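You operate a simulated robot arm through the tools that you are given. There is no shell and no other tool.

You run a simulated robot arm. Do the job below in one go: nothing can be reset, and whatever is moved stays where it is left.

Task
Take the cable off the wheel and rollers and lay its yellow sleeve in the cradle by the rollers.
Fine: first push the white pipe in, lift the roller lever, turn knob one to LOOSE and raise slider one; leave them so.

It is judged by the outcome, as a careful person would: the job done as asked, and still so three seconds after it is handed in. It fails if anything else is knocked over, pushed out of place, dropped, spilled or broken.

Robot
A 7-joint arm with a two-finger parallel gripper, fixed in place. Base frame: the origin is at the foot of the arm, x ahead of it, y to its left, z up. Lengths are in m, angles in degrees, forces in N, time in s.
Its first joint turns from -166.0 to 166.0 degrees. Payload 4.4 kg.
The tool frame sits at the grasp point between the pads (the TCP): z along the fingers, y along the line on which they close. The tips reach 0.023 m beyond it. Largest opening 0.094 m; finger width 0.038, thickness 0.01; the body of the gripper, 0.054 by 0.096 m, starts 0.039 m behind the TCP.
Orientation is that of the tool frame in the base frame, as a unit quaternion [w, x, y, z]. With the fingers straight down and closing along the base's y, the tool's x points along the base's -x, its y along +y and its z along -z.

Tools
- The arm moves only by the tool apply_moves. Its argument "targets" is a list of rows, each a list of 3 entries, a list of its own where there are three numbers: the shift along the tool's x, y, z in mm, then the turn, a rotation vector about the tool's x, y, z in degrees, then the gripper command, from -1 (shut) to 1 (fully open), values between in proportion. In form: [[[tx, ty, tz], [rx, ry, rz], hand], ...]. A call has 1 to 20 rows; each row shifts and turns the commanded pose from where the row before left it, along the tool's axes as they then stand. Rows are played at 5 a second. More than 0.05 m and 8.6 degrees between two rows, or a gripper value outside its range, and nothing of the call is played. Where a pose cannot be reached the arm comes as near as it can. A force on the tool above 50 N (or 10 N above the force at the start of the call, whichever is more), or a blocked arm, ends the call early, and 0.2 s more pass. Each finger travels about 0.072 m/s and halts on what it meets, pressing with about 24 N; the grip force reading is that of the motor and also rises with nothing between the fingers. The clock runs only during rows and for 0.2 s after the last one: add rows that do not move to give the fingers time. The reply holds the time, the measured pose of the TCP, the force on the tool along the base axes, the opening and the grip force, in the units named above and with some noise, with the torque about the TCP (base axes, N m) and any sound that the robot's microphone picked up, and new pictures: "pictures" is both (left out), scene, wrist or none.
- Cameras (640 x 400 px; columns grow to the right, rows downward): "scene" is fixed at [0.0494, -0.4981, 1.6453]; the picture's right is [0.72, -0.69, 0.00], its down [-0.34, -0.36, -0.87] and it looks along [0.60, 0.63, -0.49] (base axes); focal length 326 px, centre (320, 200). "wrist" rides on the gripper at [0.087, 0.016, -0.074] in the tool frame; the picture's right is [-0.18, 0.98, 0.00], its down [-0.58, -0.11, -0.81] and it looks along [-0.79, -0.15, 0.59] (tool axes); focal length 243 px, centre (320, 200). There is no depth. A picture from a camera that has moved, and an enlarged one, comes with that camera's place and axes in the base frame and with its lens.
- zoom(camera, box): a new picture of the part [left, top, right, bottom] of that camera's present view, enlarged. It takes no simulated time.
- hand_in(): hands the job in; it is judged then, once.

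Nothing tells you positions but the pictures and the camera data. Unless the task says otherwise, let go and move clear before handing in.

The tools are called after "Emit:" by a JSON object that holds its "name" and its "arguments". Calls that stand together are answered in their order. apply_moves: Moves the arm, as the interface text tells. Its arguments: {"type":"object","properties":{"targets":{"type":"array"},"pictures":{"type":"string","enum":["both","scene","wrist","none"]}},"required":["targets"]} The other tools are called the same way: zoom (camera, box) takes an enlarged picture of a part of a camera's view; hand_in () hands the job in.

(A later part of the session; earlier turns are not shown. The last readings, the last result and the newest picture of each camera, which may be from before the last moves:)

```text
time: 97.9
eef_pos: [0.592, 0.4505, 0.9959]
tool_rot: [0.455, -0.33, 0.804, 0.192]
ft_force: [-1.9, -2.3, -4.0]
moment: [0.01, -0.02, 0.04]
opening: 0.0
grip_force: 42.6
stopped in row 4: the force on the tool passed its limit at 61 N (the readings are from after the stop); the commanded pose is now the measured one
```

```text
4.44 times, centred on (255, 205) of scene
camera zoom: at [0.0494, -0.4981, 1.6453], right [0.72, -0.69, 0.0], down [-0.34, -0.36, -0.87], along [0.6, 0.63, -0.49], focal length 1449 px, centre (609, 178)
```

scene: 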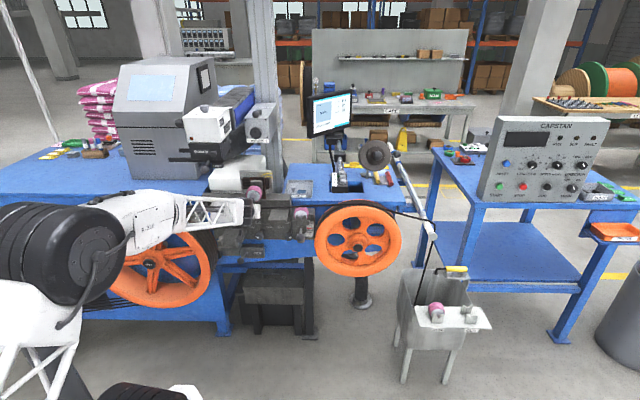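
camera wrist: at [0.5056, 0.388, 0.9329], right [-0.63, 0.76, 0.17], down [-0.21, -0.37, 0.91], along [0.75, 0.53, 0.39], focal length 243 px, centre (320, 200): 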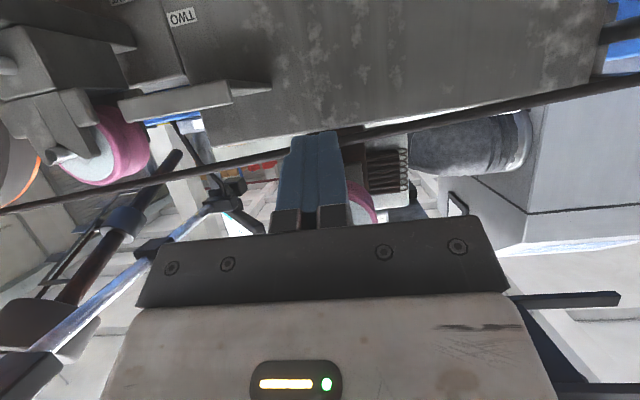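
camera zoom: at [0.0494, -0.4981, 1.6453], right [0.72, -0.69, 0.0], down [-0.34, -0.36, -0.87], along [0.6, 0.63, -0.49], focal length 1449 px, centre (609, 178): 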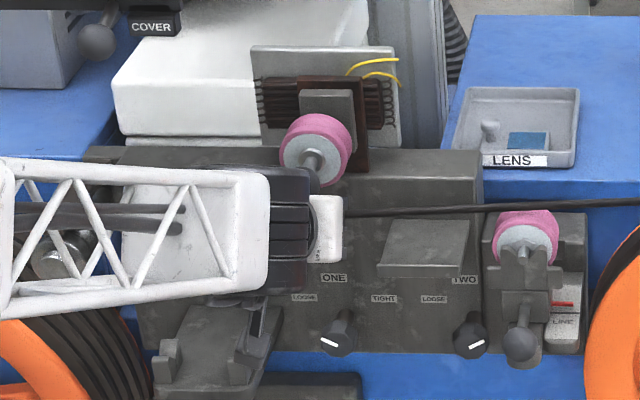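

Slider one is at its upper stop and holding, so all four preliminaries are done. I'll withdraw, return the tool to vertical and survey the cable.

Emit:
{"name": "apply_moves", "arguments": {"targets": [[[26, 0, 15], [0, 0, 0], -1], [[18.8, 0, -32.6], [0, 0, 0], -1], [[18.8, 0, -32.6], [0, 0, 0], -1], [[18.8, 0, -32.6], [0, 0, 0], -1], [[-36, -15, -21], [0, 0, 0], -1], [[-36, -15, -21], [0, 0, 0], -1], [[-36, -15, -21], [0, 0, 0], -1], [[-36, -15, -21], [0, 7.5, 0], -1], [[-36, -15, -21], [0, 7.5, 0], -1], [[-36, -15, -21], [0, 7.5, 0], -1], [[0, -20, 0], [0, 7.5, 0], -1], [[0, -20, 0], [0, 7.5, 0], -1], [[0, -20, 0], [0, 7.5, 0], -1], [[0, -20, 0], [0, 7.5, 0], -1], [[0, -20, 0], [0, 7.5, 0], -1]]}}

```text
time: 101.1
eef_pos: [0.6594, 0.248, 1.2151]
tool_rot: [-0.009, -0.38, 0.925, 0.0]
ft_force: [0.5, -0.2, -0.1]
moment: [0.02, 0.02, 0.01]
opening: 0.0
grip_force: 42.4
camera wrist: at [0.5884, 0.1985, 1.2911], right [-0.56, 0.83, 0.0], down [0.5, 0.34, 0.8], along [0.66, 0.45, -0.6], focal length 243 px, centre (320, 200)
```

scene: 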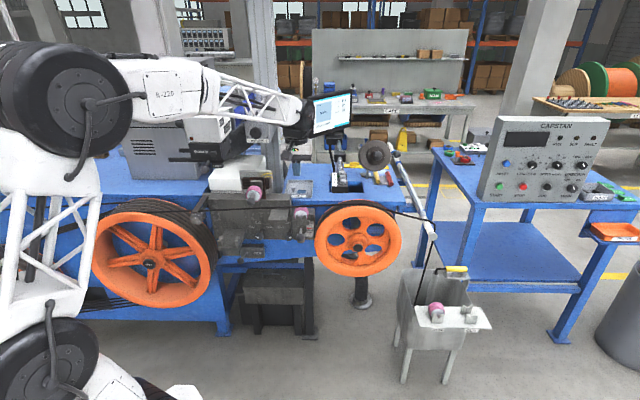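
wrist: 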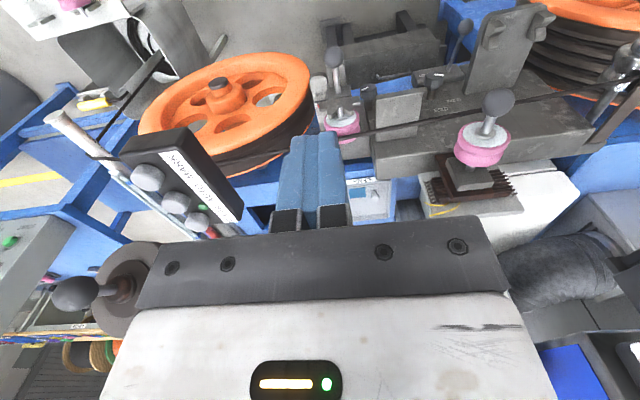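

Lever, slider and knob all look right. Zooming on the cable path now.

Emit:
{"name": "zoom", "arguments": {"camera": "wrist", "box": [240, 60, 640, 240]}}

Emit:
{"name": "zoom", "arguments": {"camera": "scene", "box": [180, 180, 320, 240]}}

Emit:
{"name": "zoom", "arguments": {"camera": "scene", "box": [300, 160, 450, 260]}}

Emit:
{"name": "zoom", "arguments": {"camera": "scene", "box": [395, 240, 495, 330]}}

```text
1.60 times, centred on (440, 150) of wrist
camera zoom: at [0.5884, 0.1985, 1.2911], right [-0.56, 0.83, 0.0], down [0.5, 0.34, 0.8], along [0.66, 0.45, -0.6], focal length 388 px, centre (128, 280)
```

zoom: 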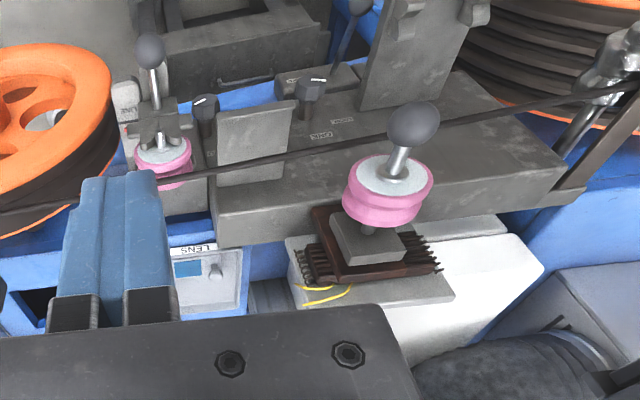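

```text
4.57 times, centred on (250, 210) of scene
camera zoom: at [0.0494, -0.4981, 1.6453], right [0.72, -0.69, 0.0], down [-0.34, -0.36, -0.87], along [0.6, 0.63, -0.49], focal length 1490 px, centre (640, 154)
```

zoom: 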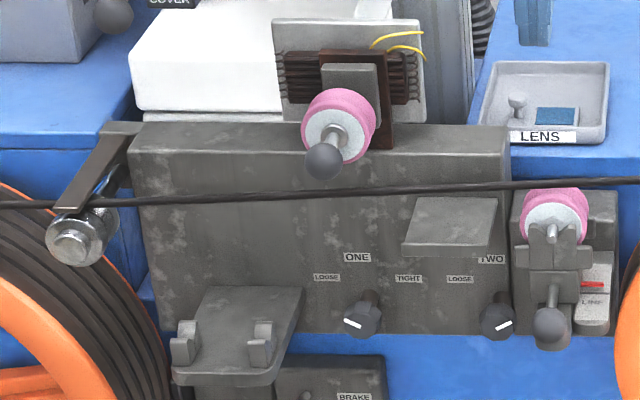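

```text
4.00 times, centred on (375, 210) of scene
camera zoom: at [0.0494, -0.4981, 1.6453], right [0.72, -0.69, 0.0], down [-0.34, -0.36, -0.87], along [0.6, 0.63, -0.49], focal length 1304 px, centre (100, 160)
```

zoom: 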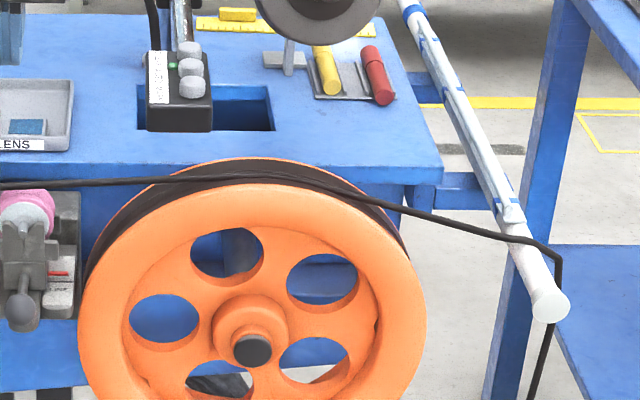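

```text
4.44 times, centred on (445, 285) of scene
camera zoom: at [0.0494, -0.4981, 1.6453], right [0.72, -0.69, 0.0], down [-0.34, -0.36, -0.87], along [0.6, 0.63, -0.49], focal length 1449 px, centre (-236, -178)
```

zoom: 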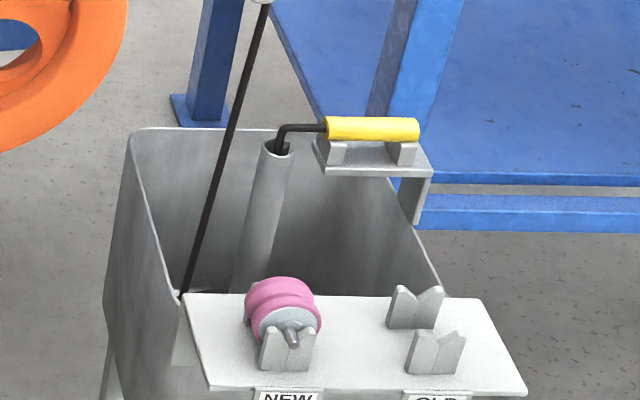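

The preliminaries look right. The cable lies over roller two, the wheel and the pipe. To lift it off I'll grip it between the wheel and the pipe with the fingers across it, so I'll move right, turn the hand 90° and tilt it away from the raised lever.

Emit:
{"name": "apply_moves", "arguments": {"targets": [[[42, 0, -20], [0, 0, 0], 0], [[42, 0, -20], [0, 0, 0], 0], [[42, 0, -20], [0, 0, 0], 0], [[42, 0, -20], [0, 0, 0], 0], [[0, -45, 0], [0, 0, 0], 0], [[0, -45, 0], [0, 0, 0], 0], [[0, -45, 0], [0, 0, 0], 0], [[0, -45, 0], [0, 0, 0], 0], [[0, -45, 0], [0, 0, 0], 0], [[0, -45, 0], [0, 0, 0], 0], [[0, -45, 0], [0, 0, 0], 0], [[0, -45, 0], [0, 0, 0], 0], [[0, -45, 0], [0, 0, 0], 0]], "pictures": "none"}}

Emit:
{"name": "apply_moves", "arguments": {"targets": [[[0, 0, 0], [0, 0, 8.2], 0], [[0, 0, 0], [0, 0, 8.2], 0], [[0, 0, 0], [0, 0, 8.2], 0], [[0, 0, 0], [0, 0, 8.2], 0], [[0, 0, 0], [0, 0, 8.2], 0], [[0, 0, 0], [0, 0, 8.2], 0], [[0, 0, 0], [0, 0, 8.2], 0], [[0, 0, 0], [0, 0, 8.2], 0], [[0, 0, 0], [0, 0, 8.2], 0], [[0, 0, 0], [0, 0, 8.2], 0], [[0, 0, 0], [0, 0, 8.2], 0], [[0, 0, 0], [-7, 0, 0], 0], [[0, 0, 0], [-7, 0, 0], 0], [[0, 0, 0], [-7, 0, 0], 0], [[0, 0, 0], [-7, 0, 0], 0], [[0, 0, 0], [-7, 0, 0], 0]]}}

```text
time: 103.9
eef_pos: [0.8257, -0.1581, 1.2949]
tool_rot: [-0.007, -0.38, 0.925, 0.0]
ft_force: [0.6, 0.0, 0.6]
moment: [0.01, -0.01, 0.01]
opening: 0.047
grip_force: 0.2
```

```text
time: 107.3
eef_pos: [0.8247, -0.1573, 1.2937]
tool_rot: [0.111, 0.371, 0.881, 0.273]
ft_force: [-0.3, 0.1, 0.0]
moment: [0.02, 0.02, 0.03]
opening: 0.0469
grip_force: 0.1
camera wrist: at [0.7457, -0.1162, 1.3652], right [0.71, 0.43, 0.55], down [0.02, -0.8, 0.6], along [0.7, -0.41, -0.58], focal length 243 px, centre (320, 200)
```

scene: 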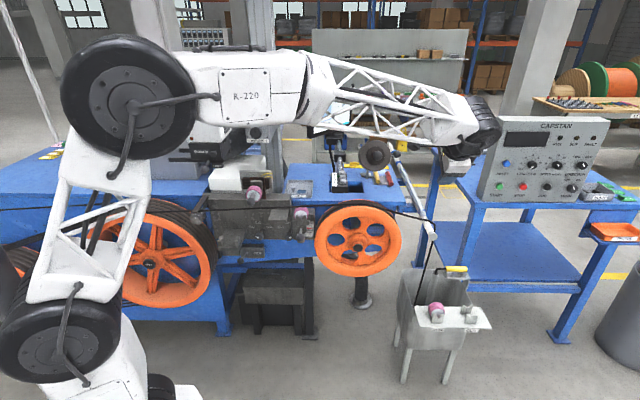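
wrist: 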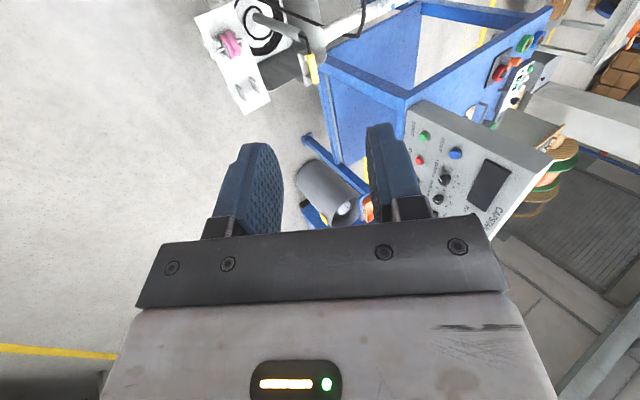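

The hand is across the cable direction and tilted about 34°. Moving in toward the cable between the wheel and pipe.

Emit:
{"name": "apply_moves", "arguments": {"targets": [[[0, 13.7, 42.9], [0, 0, 0], 0], [[0, 13.7, 42.9], [0, 0, 0], 0], [[0, 13.7, 42.9], [0, 0, 0], 0], [[0, 13.7, 42.9], [0, 0, 0], 0], [[0, 13.7, 42.9], [0, 0, 0], 0], [[0, 13.7, 42.9], [0, 0, 0], 0], [[0, 13.7, 42.9], [0, 0, 0], 0]]}}

Emit:
{"name": "zoom", "arguments": {"camera": "scene", "box": [340, 130, 480, 250]}}

Emit:
{"name": "zoom", "arguments": {"camera": "wrist", "box": [180, 20, 460, 240]}}

```text
time: 108.9
eef_pos: [1.0019, 0.0178, 1.103]
tool_rot: [0.11, 0.37, 0.881, 0.273]
ft_force: [-0.2, 0.5, -0.5]
moment: [-0.02, -0.02, 0.0]
opening: 0.0472
grip_force: 0.0
camera wrist: at [0.9227, 0.0592, 1.1734], right [0.71, 0.44, 0.55], down [0.02, -0.8, 0.6], along [0.7, -0.41, -0.58], focal length 243 px, centre (320, 200)
```

scene: 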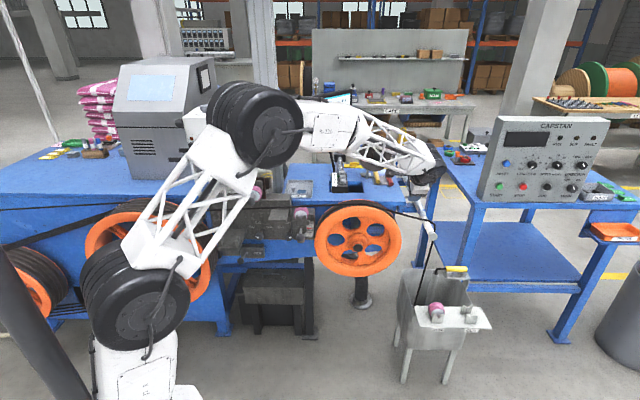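
wrist: 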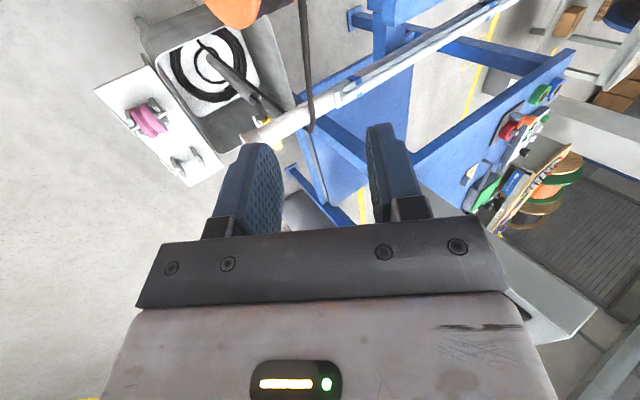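

```text
3.33 times, centred on (410, 190) of scene
camera zoom: at [0.0494, -0.4981, 1.6453], right [0.72, -0.69, 0.0], down [-0.34, -0.36, -0.87], along [0.6, 0.63, -0.49], focal length 1087 px, centre (20, 233)
```

zoom: 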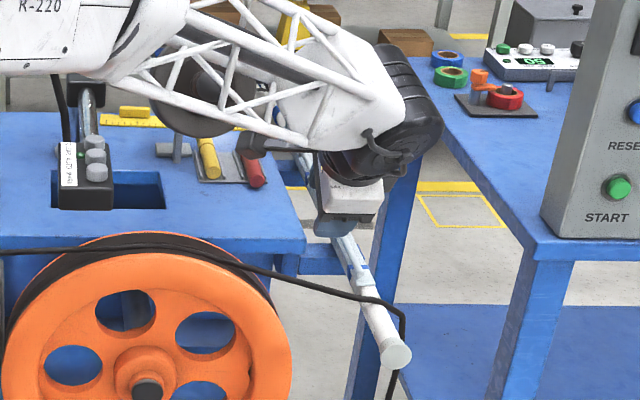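

```text
1.82 times, centred on (320, 130) of wrist
camera zoom: at [0.9227, 0.0592, 1.1734], right [0.71, 0.44, 0.55], down [0.02, -0.8, 0.6], along [0.7, -0.41, -0.58], focal length 441 px, centre (320, 327)
```

zoom: 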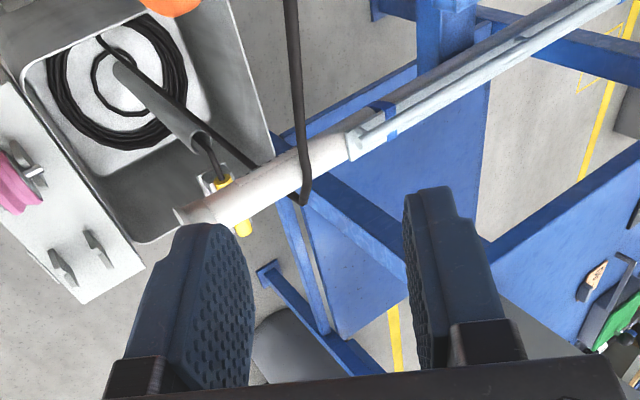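

The cable here is at about N 0.80, z 0.953. I'll lower the open fingers over it at R ≈ 0.70.

Emit:
{"name": "apply_moves", "arguments": {"targets": [[[-1, -4.8, 42], [0, 0, 0], 0.2], [[-1, -4.8, 42], [0, 0, 0], 0.2], [[-1, -4.7, 42], [0, 0, 0], 0.2]]}}

Emit:
{"name": "zoom", "arguments": {"camera": "scene", "box": [340, 130, 480, 250]}}

Emit:
{"name": "zoom", "arguments": {"camera": "wrist", "box": [180, 0, 460, 240]}}

```text
time: 109.7
eef_pos: [1.0464, 0.0564, 0.9895]
tool_rot: [0.113, 0.37, 0.88, 0.274]
ft_force: [-0.4, -0.1, 0.8]
moment: [-0.02, 0.0, 0.0]
opening: 0.0563
grip_force: 0.0
camera wrist: at [0.9657, 0.0984, 1.0595], right [0.71, 0.44, 0.55], down [0.02, -0.8, 0.6], along [0.7, -0.41, -0.58], focal length 243 px, centre (320, 200)
```

scene: 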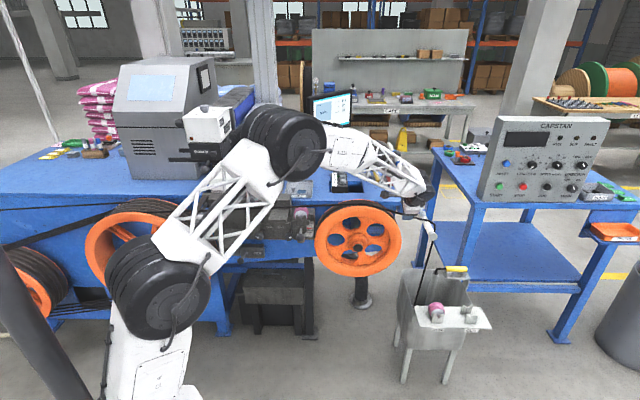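
wrist: 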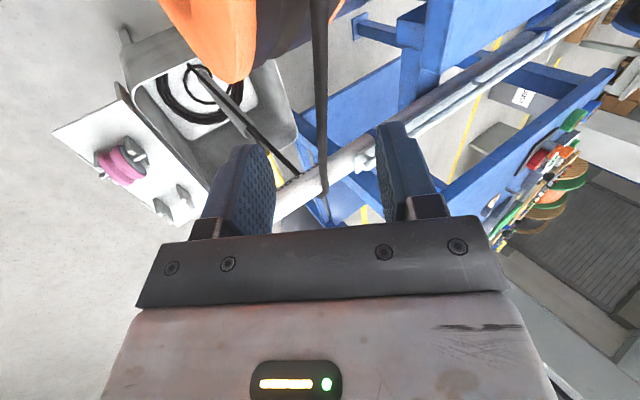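

```text
3.33 times, centred on (410, 190) of scene
camera zoom: at [0.0494, -0.4981, 1.6453], right [0.72, -0.69, 0.0], down [-0.34, -0.36, -0.87], along [0.6, 0.63, -0.49], focal length 1087 px, centre (20, 233)
```

zoom: 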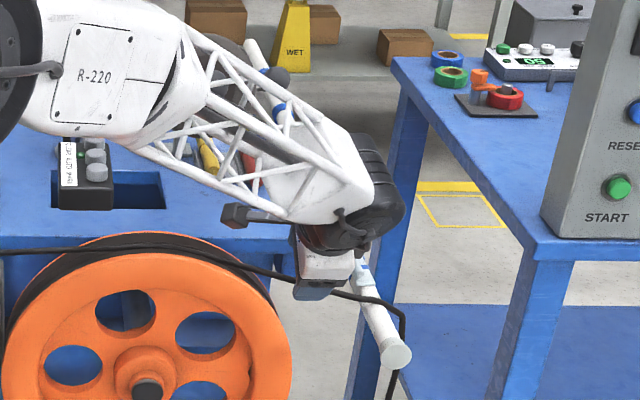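

```text
1.67 times, centred on (320, 120) of wrist
camera zoom: at [0.9657, 0.0984, 1.0595], right [0.71, 0.44, 0.55], down [0.02, -0.8, 0.6], along [0.7, -0.41, -0.58], focal length 404 px, centre (320, 333)
```

zoom: 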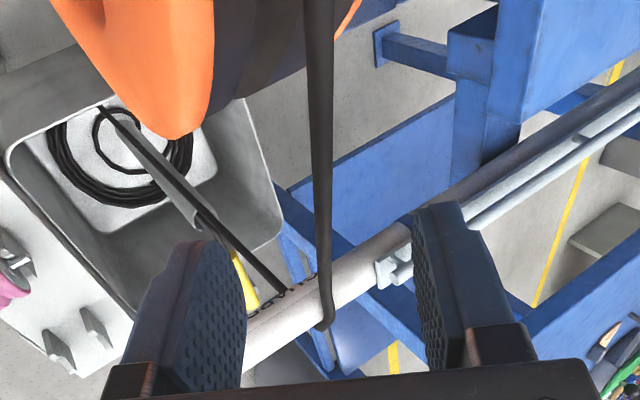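

The cable is between the fingers. One more step and close gently on it.

Emit:
{"name": "apply_moves", "arguments": {"targets": [[[0, -3, 38], [0, 0, 0], 0.2], [[0, 0, 0], [0, 0, 0], -0.4], [[0, 0, 0], [0, 0, 0], -1], [[0, 0, 0], [0, 0, 0], -1], [[0, 0, 0], [0, 0, 0], -1]]}}

Emit:
{"name": "zoom", "arguments": {"camera": "wrist", "box": [180, 0, 460, 240]}}

Emit:
{"name": "zoom", "arguments": {"camera": "scene", "box": [340, 160, 480, 270]}}

```text
time: 110.9
eef_pos: [1.0597, 0.0693, 0.9549]
tool_rot: [0.111, 0.37, 0.881, 0.274]
ft_force: [-0.2, 0.5, 0.4]
moment: [-0.02, -0.01, 0.0]
opening: 0.0001
grip_force: 24.6
camera wrist: at [0.9783, 0.1122, 1.0255], right [0.71, 0.44, 0.55], down [0.02, -0.8, 0.6], along [0.7, -0.41, -0.58], focal length 243 px, centre (320, 200)
```

scene: 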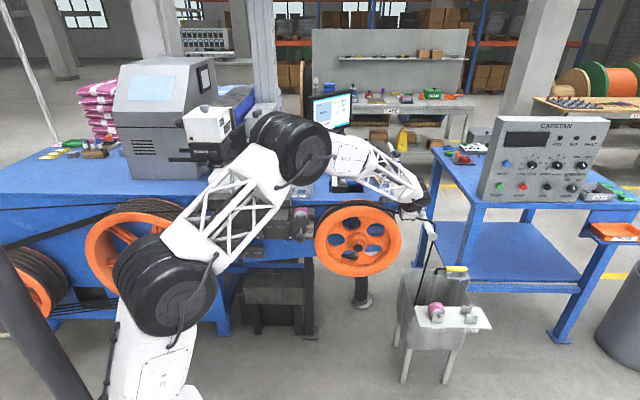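
wrist: 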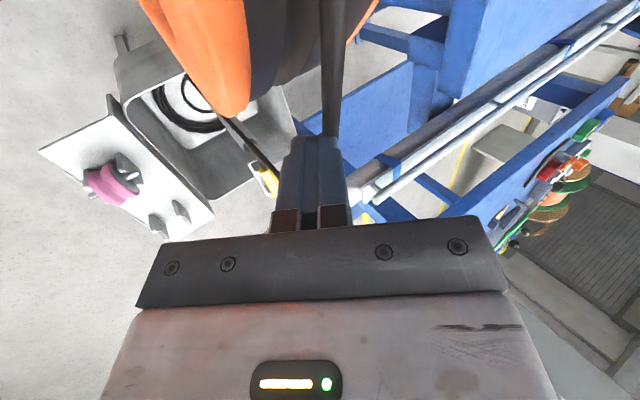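

```text
1.67 times, centred on (320, 120) of wrist
camera zoom: at [0.9783, 0.1122, 1.0255], right [0.71, 0.44, 0.55], down [0.02, -0.8, 0.6], along [0.7, -0.41, -0.58], focal length 404 px, centre (320, 333)
```

zoom: 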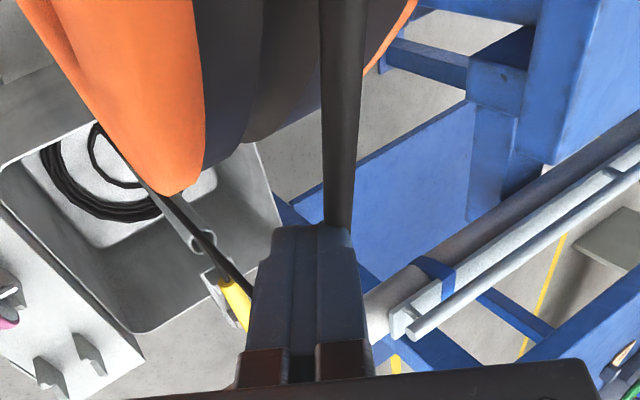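

```text
3.64 times, centred on (410, 215) of scene
camera zoom: at [0.0494, -0.4981, 1.6453], right [0.72, -0.69, 0.0], down [-0.34, -0.36, -0.87], along [0.6, 0.63, -0.49], focal length 1185 px, centre (-7, 146)
```

zoom: 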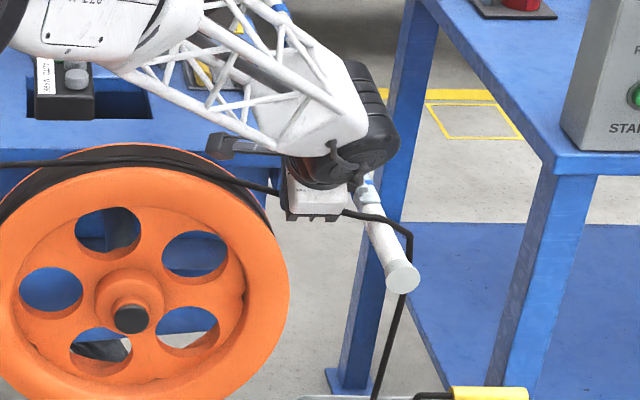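

The gripper closed fully, so the cable offers nothing to grip; it cannot be pinched here. The sleeve is its handle, so I'll withdraw and go for the sleeve itself.

Emit:
{"name": "apply_moves", "arguments": {"targets": [[[0, 0, 0], [0, 0, 0], 0.2], [[0, 0, -30], [0, 0, 0], 0.2], [[0, 0, -40], [0, 0, 0], 0.2], [[0, 0, -40], [0, 0, 0], 0.2], [[0, 0, -40], [0, 0, 0], 0.2], [[0, -20, -30], [0, 0, 0], 0.2], [[-40, -10, 0], [0, 0, 0], 0.2], [[-40, -10, 0], [0, 0, 0], 0.2], [[-40, -10, 0], [0, 0, 0], 0.2]]}}

Emit:
{"name": "zoom", "arguments": {"camera": "wrist", "box": [140, 0, 460, 200]}}

```text
time: 112.9
eef_pos: [1.042, -0.1182, 1.0743]
tool_rot: [0.111, 0.371, 0.88, 0.273]
ft_force: [-0.7, -0.7, 0.4]
moment: [0.0, 0.0, -0.04]
opening: 0.0563
grip_force: 0.0
camera wrist: at [0.9618, -0.0753, 1.1454], right [0.71, 0.44, 0.55], down [0.02, -0.8, 0.6], along [0.7, -0.41, -0.58], focal length 243 px, centre (320, 200)
```

scene: 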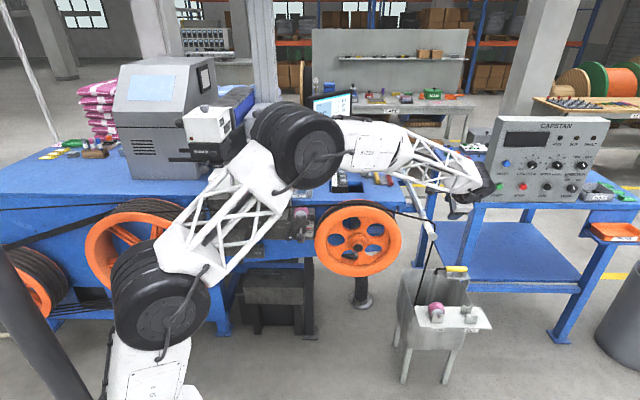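
wrist: 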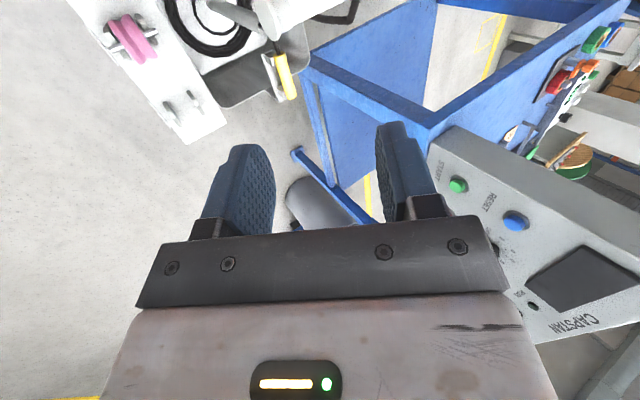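

```text
2.00 times, centred on (300, 100) of wrist
camera zoom: at [0.9618, -0.0753, 1.1454], right [0.71, 0.44, 0.55], down [0.02, -0.8, 0.6], along [0.7, -0.41, -0.58], focal length 485 px, centre (360, 400)
```

zoom: 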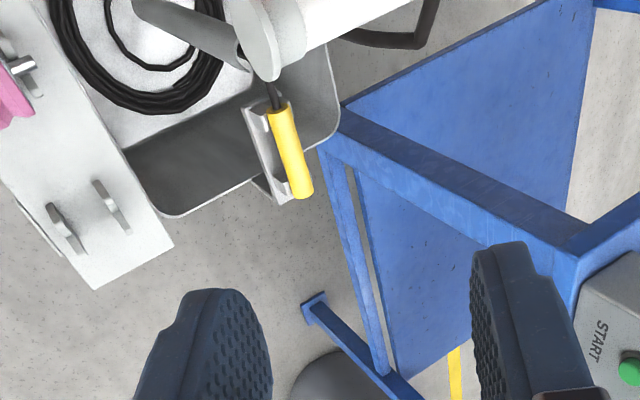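

I can see the sleeve on its bracket. Zooming in to see how its supports leave room for the fingers.

Emit:
{"name": "zoom", "arguments": {"camera": "wrist", "box": [245, 20, 325, 120]}}

Emit:
{"name": "zoom", "arguments": {"camera": "scene", "box": [435, 255, 485, 305]}}

```text
4.00 times, centred on (285, 70) of wrist
camera zoom: at [0.9618, -0.0753, 1.1454], right [0.71, 0.44, 0.55], down [0.02, -0.8, 0.6], along [0.7, -0.41, -0.58], focal length 970 px, centre (460, 720)
```

zoom: 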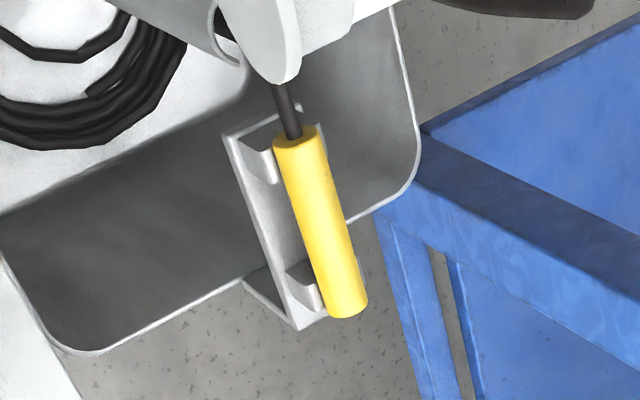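

```text
8.00 times, centred on (460, 280) of scene
camera zoom: at [0.0494, -0.4981, 1.6453], right [0.72, -0.69, 0.0], down [-0.34, -0.36, -0.87], along [0.6, 0.63, -0.49], focal length 2608 px, centre (-800, -440)
```

zoom: 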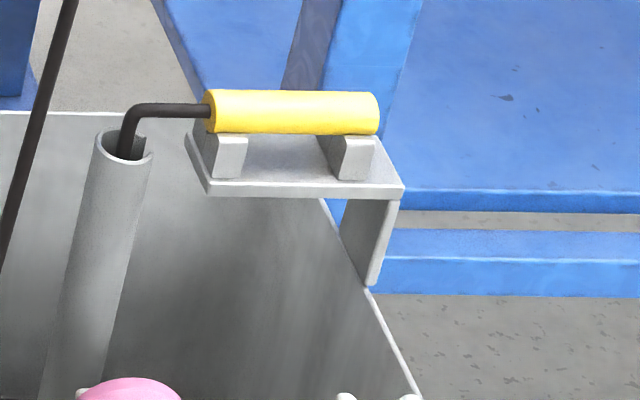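

The sleeve rests on two blocks about 49 mm apart with clear space between them, so my 38 mm fingers fit at its middle. I estimate that centre at R 0.977, N 0.819, z 0.647. I'll reduce the tilt and move above it.

Emit:
{"name": "apply_moves", "arguments": {"targets": [[[0, 0, 0], [8, 0, 0], 0.1], [[-39, 0, 0], [0, 0, 0], 0.1], [[-39, 0, 0], [0, 0, 0], 0.1], [[-39, 0, 0], [0, 0, 0], 0.1], [[-39, 0, 0], [0, 0, 0], 0.1], [[0, -5.3, 42.7], [0, 0, 0], 0.1], [[0, -5.3, 42.7], [0, 0, 0], 0.1], [[0, -5.3, 42.7], [0, 0, 0], 0.1], [[0, 0, 0], [0, 0, 0], 0.1]]}}

Emit:
{"name": "zoom", "arguments": {"camera": "wrist", "box": [180, 0, 420, 160]}}

Emit:
{"name": "zoom", "arguments": {"camera": "scene", "box": [380, 150, 520, 310]}}

```text
time: 114.9
eef_pos: [1.1816, -0.1976, 0.9493]
tool_rot: [0.085, 0.377, 0.898, 0.211]
ft_force: [-0.3, -0.1, -0.4]
moment: [0.03, 0.01, 0.0]
opening: 0.0514
grip_force: 0.1
camera wrist: at [1.1078, -0.1479, 1.0238], right [0.76, 0.48, 0.43], down [0.09, -0.74, 0.67], along [0.64, -0.47, -0.6], focal length 243 px, centre (320, 200)
```

scene: 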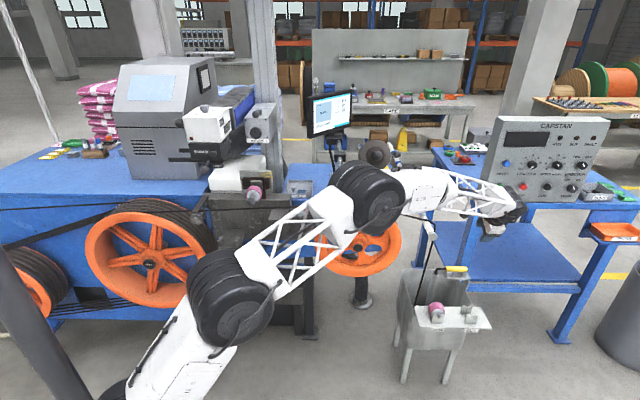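
wrist: 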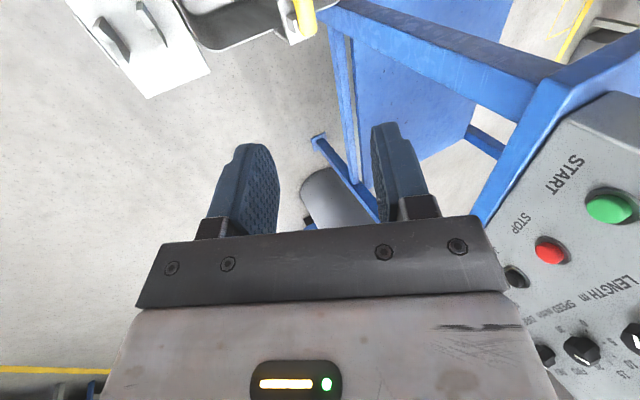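

```text
2.50 times, centred on (300, 80) of wrist
camera zoom: at [1.1078, -0.1479, 1.0238], right [0.76, 0.48, 0.43], down [0.09, -0.74, 0.67], along [0.64, -0.47, -0.6], focal length 606 px, centre (370, 500)
```

zoom: 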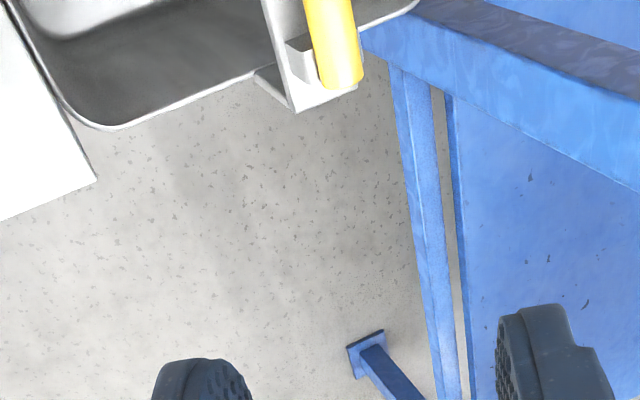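

```text
2.50 times, centred on (450, 230) of scene
camera zoom: at [0.0494, -0.4981, 1.6453], right [0.72, -0.69, 0.0], down [-0.34, -0.36, -0.87], along [0.6, 0.63, -0.49], focal length 815 px, centre (-5, 125)
```

zoom: 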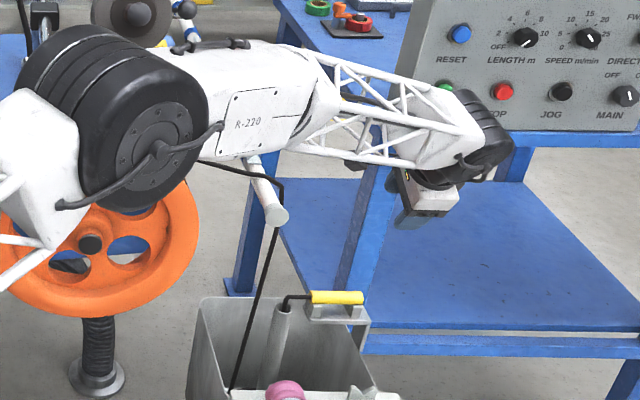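

On course, with R aligned and N converging on 0.819. Descending further toward the sleeve.

Emit:
{"name": "apply_moves", "arguments": {"targets": [[[0, -3.4, 44.5], [0, 0, 0], 0.1], [[0, -3.4, 44.5], [0, 0, 0], 0.1], [[0, -3.4, 44.5], [0, 0, 0], 0.1], [[0, -3.4, 44.5], [0, 0, 0], 0.1], [[0, -3.4, 44.5], [0, 0, 0], 0.1], [[0, 0, 0], [0, 0, 0], 0.1]]}}

Emit:
{"name": "zoom", "arguments": {"camera": "wrist", "box": [200, 0, 440, 200]}}

Emit:
{"name": "zoom", "arguments": {"camera": "scene", "box": [380, 170, 520, 310]}}

```text
time: 116.3
eef_pos: [1.2385, -0.1368, 0.7432]
tool_rot: [0.085, 0.377, 0.898, 0.211]
ft_force: [-1.1, -0.4, 0.6]
moment: [0.01, 0.02, 0.01]
opening: 0.0517
grip_force: 0.2
camera wrist: at [1.1669, -0.0882, 0.8163], right [0.76, 0.48, 0.43], down [0.09, -0.74, 0.67], along [0.64, -0.47, -0.6], focal length 243 px, centre (320, 200)
```

scene: 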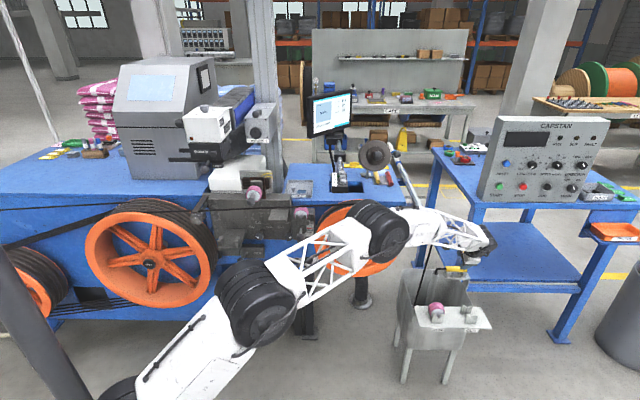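
wrist: 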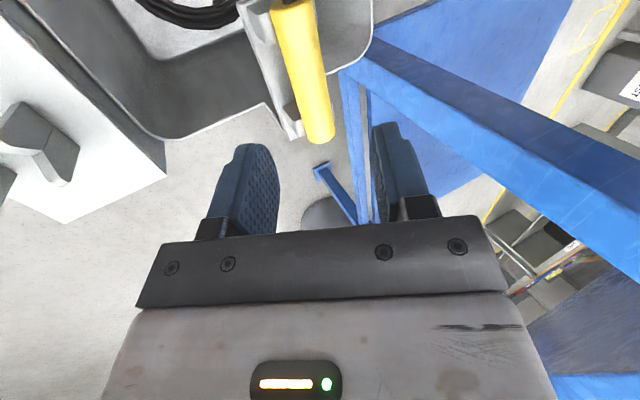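

```text
2.00 times, centred on (320, 100) of wrist
camera zoom: at [1.1669, -0.0882, 0.8163], right [0.76, 0.48, 0.43], down [0.09, -0.74, 0.67], along [0.64, -0.47, -0.6], focal length 485 px, centre (320, 400)
```

zoom: 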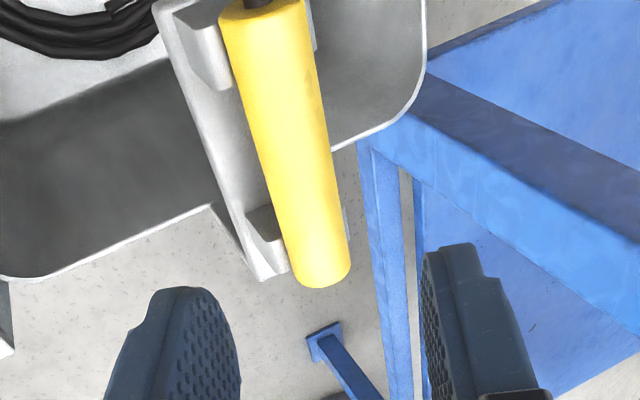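

```text
2.86 times, centred on (450, 240) of scene
camera zoom: at [0.0494, -0.4981, 1.6453], right [0.72, -0.69, 0.0], down [-0.34, -0.36, -0.87], along [0.6, 0.63, -0.49], focal length 931 px, centre (-51, 86)
```

zoom: 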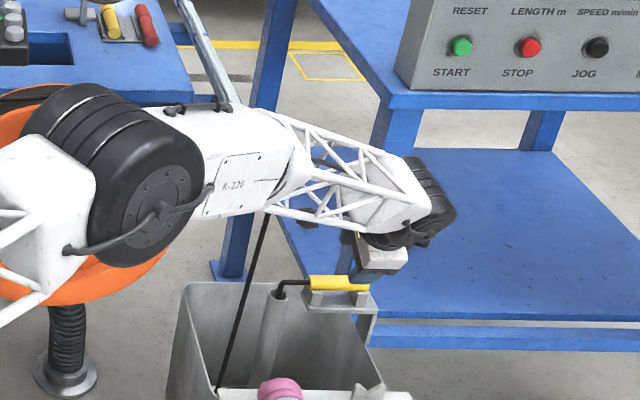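

The sleeve centre now computes to R 0.9775, N 0.818, z 0.645. Final approach between the two support blocks.

Emit:
{"name": "apply_moves", "arguments": {"targets": [[[-1.7, -2.9, 31], [0, 0, 0], 0.1], [[-1.7, -2.9, 31], [0, 0, 0], 0.1], [[-1.6, -2.9, 31], [0, 0, 0], 0.1], [[0, 0, 0], [0, 0, 0], 0.1]]}}

Emit:
{"name": "zoom", "arguments": {"camera": "wrist", "box": [200, 0, 440, 240]}}

Emit:
{"name": "zoom", "arguments": {"camera": "scene", "box": [400, 220, 500, 310]}}

```text
time: 117.1
eef_pos: [1.2663, -0.1162, 0.6637]
tool_rot: [0.085, 0.376, 0.898, 0.212]
ft_force: [-12.6, -0.6, 11.0]
moment: [-0.4, 0.43, -0.32]
opening: 0.0534
grip_force: 1.6
stopped in row 4: the force on the tool passed its limit at 86 N (the readings are from after the stop); the commanded pose is now the measured one
camera wrist: at [1.1934, -0.0683, 0.7371], right [0.76, 0.48, 0.44], down [0.09, -0.74, 0.67], along [0.65, -0.47, -0.6], focal length 243 px, centre (320, 200)
```

scene: 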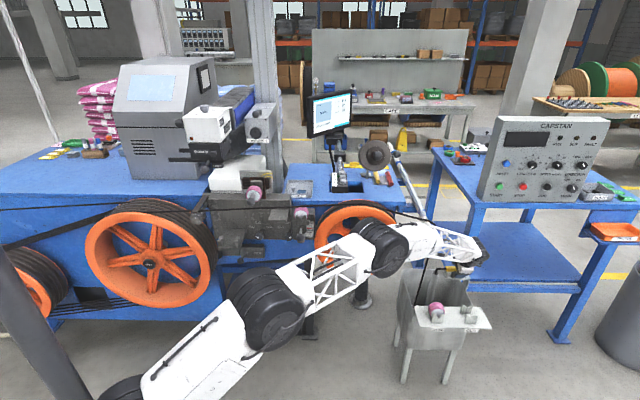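
wrist: 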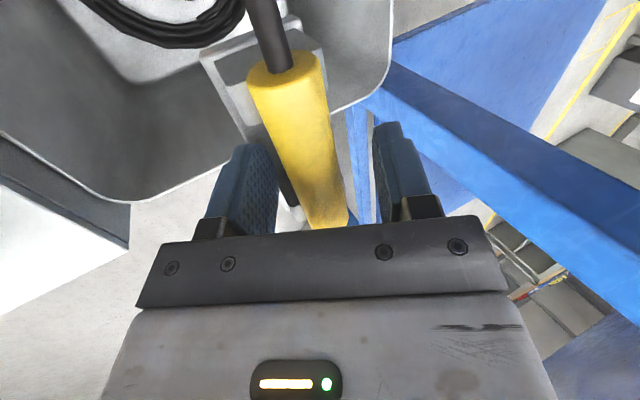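

```text
1.67 times, centred on (320, 120) of wrist
camera zoom: at [1.1934, -0.0683, 0.7371], right [0.76, 0.48, 0.44], down [0.09, -0.74, 0.67], along [0.65, -0.47, -0.6], focal length 404 px, centre (320, 333)
```

zoom: 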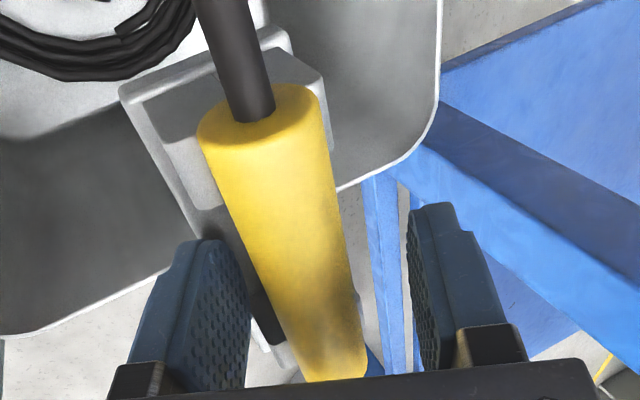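

```text
4.44 times, centred on (450, 265) of scene
camera zoom: at [0.0494, -0.4981, 1.6453], right [0.72, -0.69, 0.0], down [-0.34, -0.36, -0.87], along [0.6, 0.63, -0.49], focal length 1449 px, centre (-258, -89)
```

zoom: 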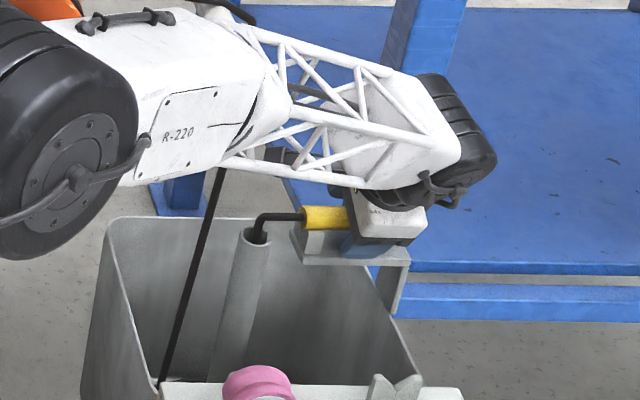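

The lower finger touched the right-hand support block. I'll back off, shift about 5 mm toward −R so the fingers sit centrally between the blocks, and check that nothing moved.

Emit:
{"name": "apply_moves", "arguments": {"targets": [[[0, 0, -15], [0, 0, 0], 0.1], [[0, 0, -10], [0, 0, 0], 0.1], [[5.5, 0, 0], [0, 0, 0], 0.0]]}}

Emit:
{"name": "zoom", "arguments": {"camera": "wrist", "box": [200, 0, 440, 220]}}

Emit:
{"name": "zoom", "arguments": {"camera": "scene", "box": [400, 220, 500, 310]}}

```text
time: 117.9
eef_pos: [1.2538, -0.1211, 0.6838]
tool_rot: [0.084, 0.378, 0.897, 0.212]
ft_force: [0.1, -0.1, 0.7]
moment: [0.01, 0.03, -0.02]
opening: 0.0469
grip_force: 0.1
camera wrist: at [1.1813, -0.0723, 0.7576], right [0.76, 0.48, 0.43], down [0.09, -0.74, 0.67], along [0.64, -0.47, -0.6], focal length 243 px, centre (320, 200)
```

scene: 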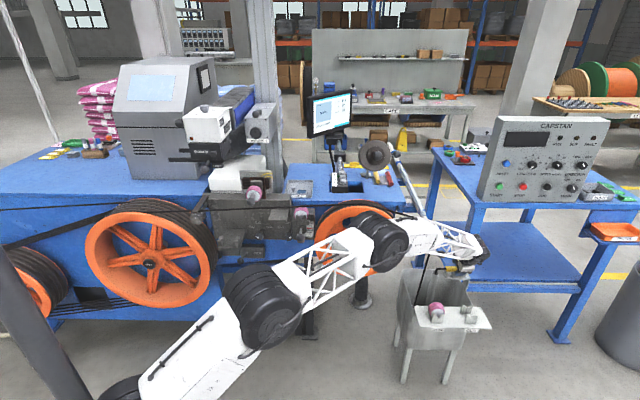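
wrist: 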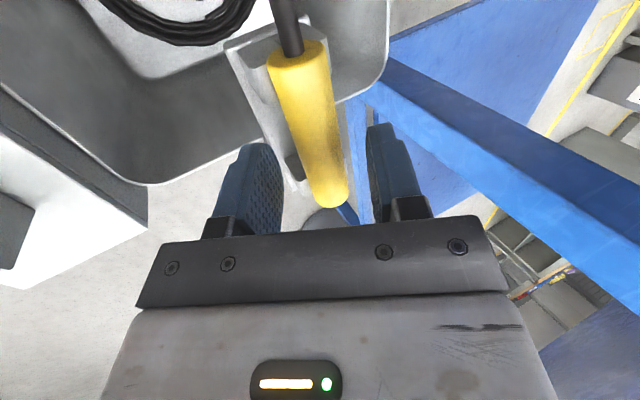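

```text
1.82 times, centred on (320, 110) of wrist
camera zoom: at [1.1813, -0.0723, 0.7576], right [0.76, 0.48, 0.43], down [0.09, -0.74, 0.67], along [0.64, -0.47, -0.6], focal length 441 px, centre (320, 364)
```

zoom: 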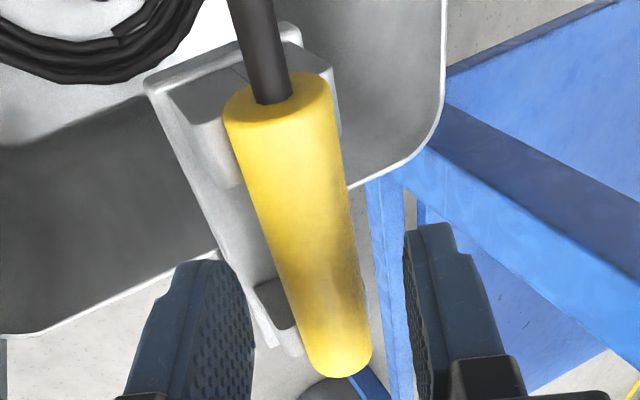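

```text
4.44 times, centred on (450, 265) of scene
camera zoom: at [0.0494, -0.4981, 1.6453], right [0.72, -0.69, 0.0], down [-0.34, -0.36, -0.87], along [0.6, 0.63, -0.49], focal length 1449 px, centre (-258, -89)
```

zoom: 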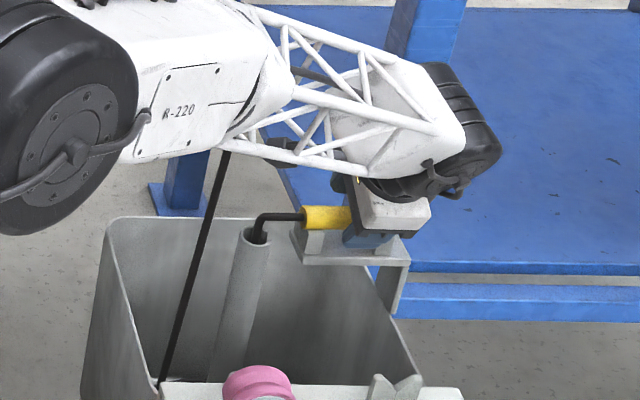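

Nothing has shifted. Advancing again on the corrected line, slowly.

Emit:
{"name": "apply_moves", "arguments": {"targets": [[[0, 1, 8], [0, 0, 0], 0.0], [[0, 1, 8], [0, 0, 0], 0.0], [[0, 0, 6], [0, 0, 0], 0.0]], "pictures": "wrist"}}

```text
time: 118.7
eef_pos: [1.2627, -0.1134, 0.6659]
tool_rot: [0.084, 0.377, 0.898, 0.211]
ft_force: [0.2, 0.3, -0.6]
moment: [-0.01, -0.03, 0.02]
opening: 0.0472
grip_force: 0.0
camera wrist: at [1.1898, -0.0641, 0.7396], right [0.76, 0.48, 0.43], down [0.09, -0.74, 0.67], along [0.65, -0.47, -0.6], focal length 243 px, centre (320, 200)
```

wrist: 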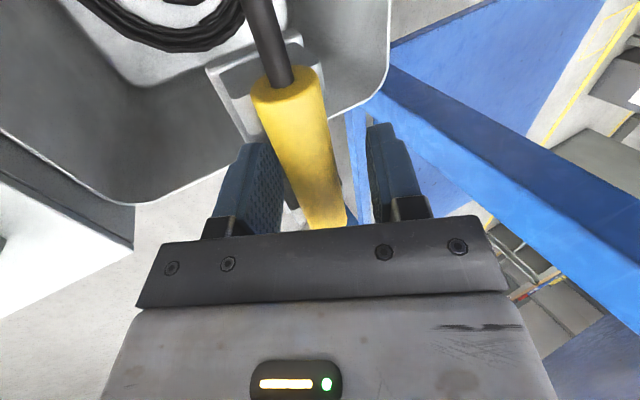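

No contact this time. A touch deeper, then close on the sleeve.

Emit:
{"name": "apply_moves", "arguments": {"targets": [[[0, 0, 5], [0, 0, 0], 0.0], [[0, 0, 0], [0, 0, 0], -0.4], [[0, 0, 0], [0, 0, 0], -1], [[0, 0, 0], [0, 0, 0], -1]]}}

Emit:
{"name": "zoom", "arguments": {"camera": "wrist", "box": [200, 0, 440, 240]}}

```text
time: 119.7
eef_pos: [1.2635, -0.1111, 0.6603]
tool_rot: [0.085, 0.377, 0.898, 0.212]
ft_force: [-0.5, -0.5, 0.4]
moment: [-0.02, -0.02, 0.03]
opening: 0.023
grip_force: 24.0
camera wrist: at [1.1914, -0.0628, 0.7348], right [0.76, 0.48, 0.43], down [0.09, -0.74, 0.67], along [0.64, -0.47, -0.6], focal length 243 px, centre (320, 200)
```

scene: 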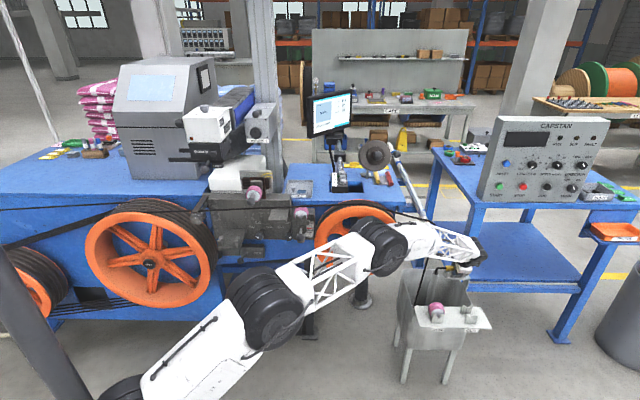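
wrist: 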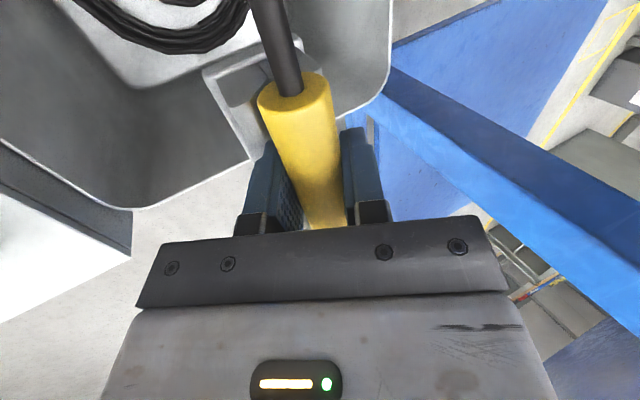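

```text
1.67 times, centred on (320, 120) of wrist
camera zoom: at [1.1914, -0.0628, 0.7348], right [0.76, 0.48, 0.43], down [0.09, -0.74, 0.67], along [0.64, -0.47, -0.6], focal length 404 px, centre (320, 333)
```

zoom: 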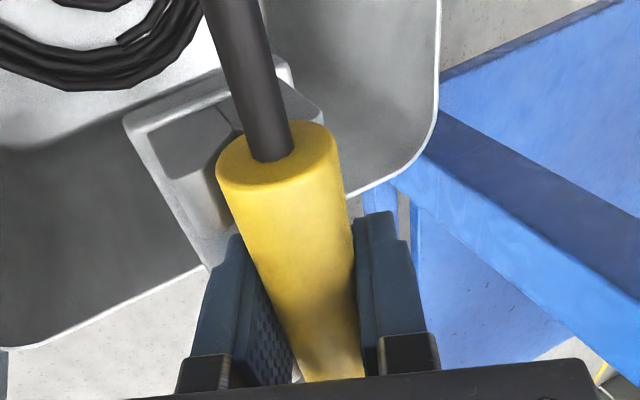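

The sleeve is held (23 mm). Lifting it a little to see how the cable responds.

Emit:
{"name": "apply_moves", "arguments": {"targets": [[[0, 4.4, -9], [0, 0, 0], -1], [[0, 4.4, -9], [0, 0, 0], -1], [[0, 4.4, -9], [0, 0, 0], -1], [[0, 0, 0], [0, 0, 0], -1]]}}

Emit:
{"name": "zoom", "arguments": {"camera": "wrist", "box": [160, 0, 480, 240]}}

Emit:
{"name": "zoom", "arguments": {"camera": "scene", "box": [380, 200, 500, 330]}}

```text
time: 120.7
eef_pos: [1.2645, -0.1121, 0.6907]
tool_rot: [0.084, 0.377, 0.898, 0.211]
ft_force: [-0.4, -0.3, -1.0]
moment: [-0.04, 0.0, 0.02]
opening: 0.0229
grip_force: 24.0
camera wrist: at [1.1914, -0.0627, 0.7645], right [0.76, 0.48, 0.43], down [0.09, -0.74, 0.67], along [0.64, -0.47, -0.6], focal length 243 px, centre (320, 200)
```

scene: 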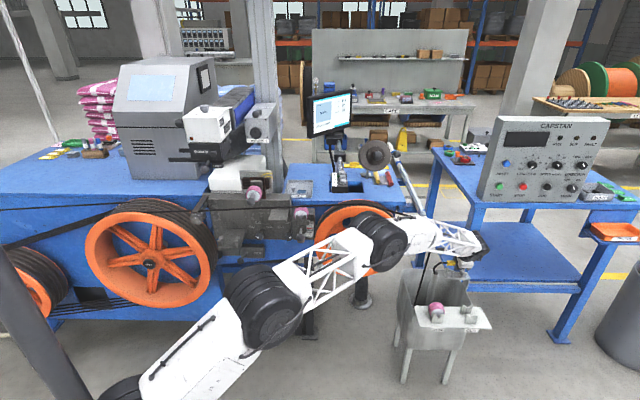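
wrist: 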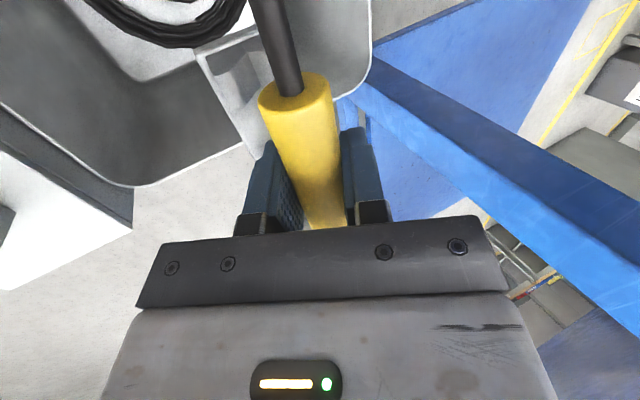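

```text
1.67 times, centred on (320, 120) of wrist
camera zoom: at [1.1914, -0.0627, 0.7645], right [0.76, 0.48, 0.43], down [0.09, -0.74, 0.67], along [0.64, -0.47, -0.6], focal length 404 px, centre (320, 333)
```

zoom: 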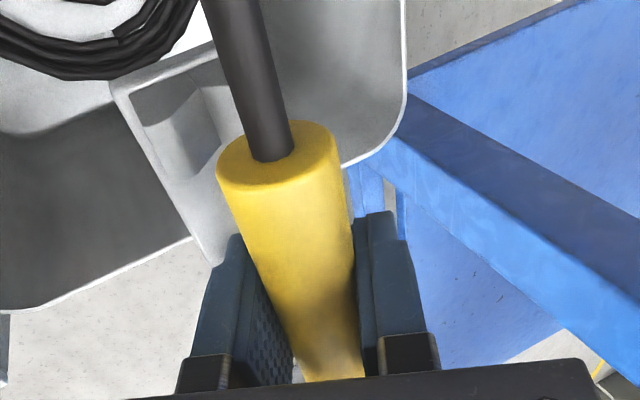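

```text
3.08 times, centred on (440, 265) of scene
camera zoom: at [0.0494, -0.4981, 1.6453], right [0.72, -0.69, 0.0], down [-0.34, -0.36, -0.87], along [0.6, 0.63, -0.49], focal length 1003 px, centre (-49, 0)
```

zoom: 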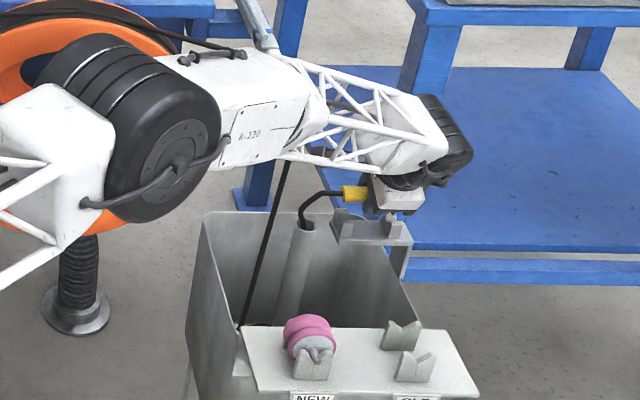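

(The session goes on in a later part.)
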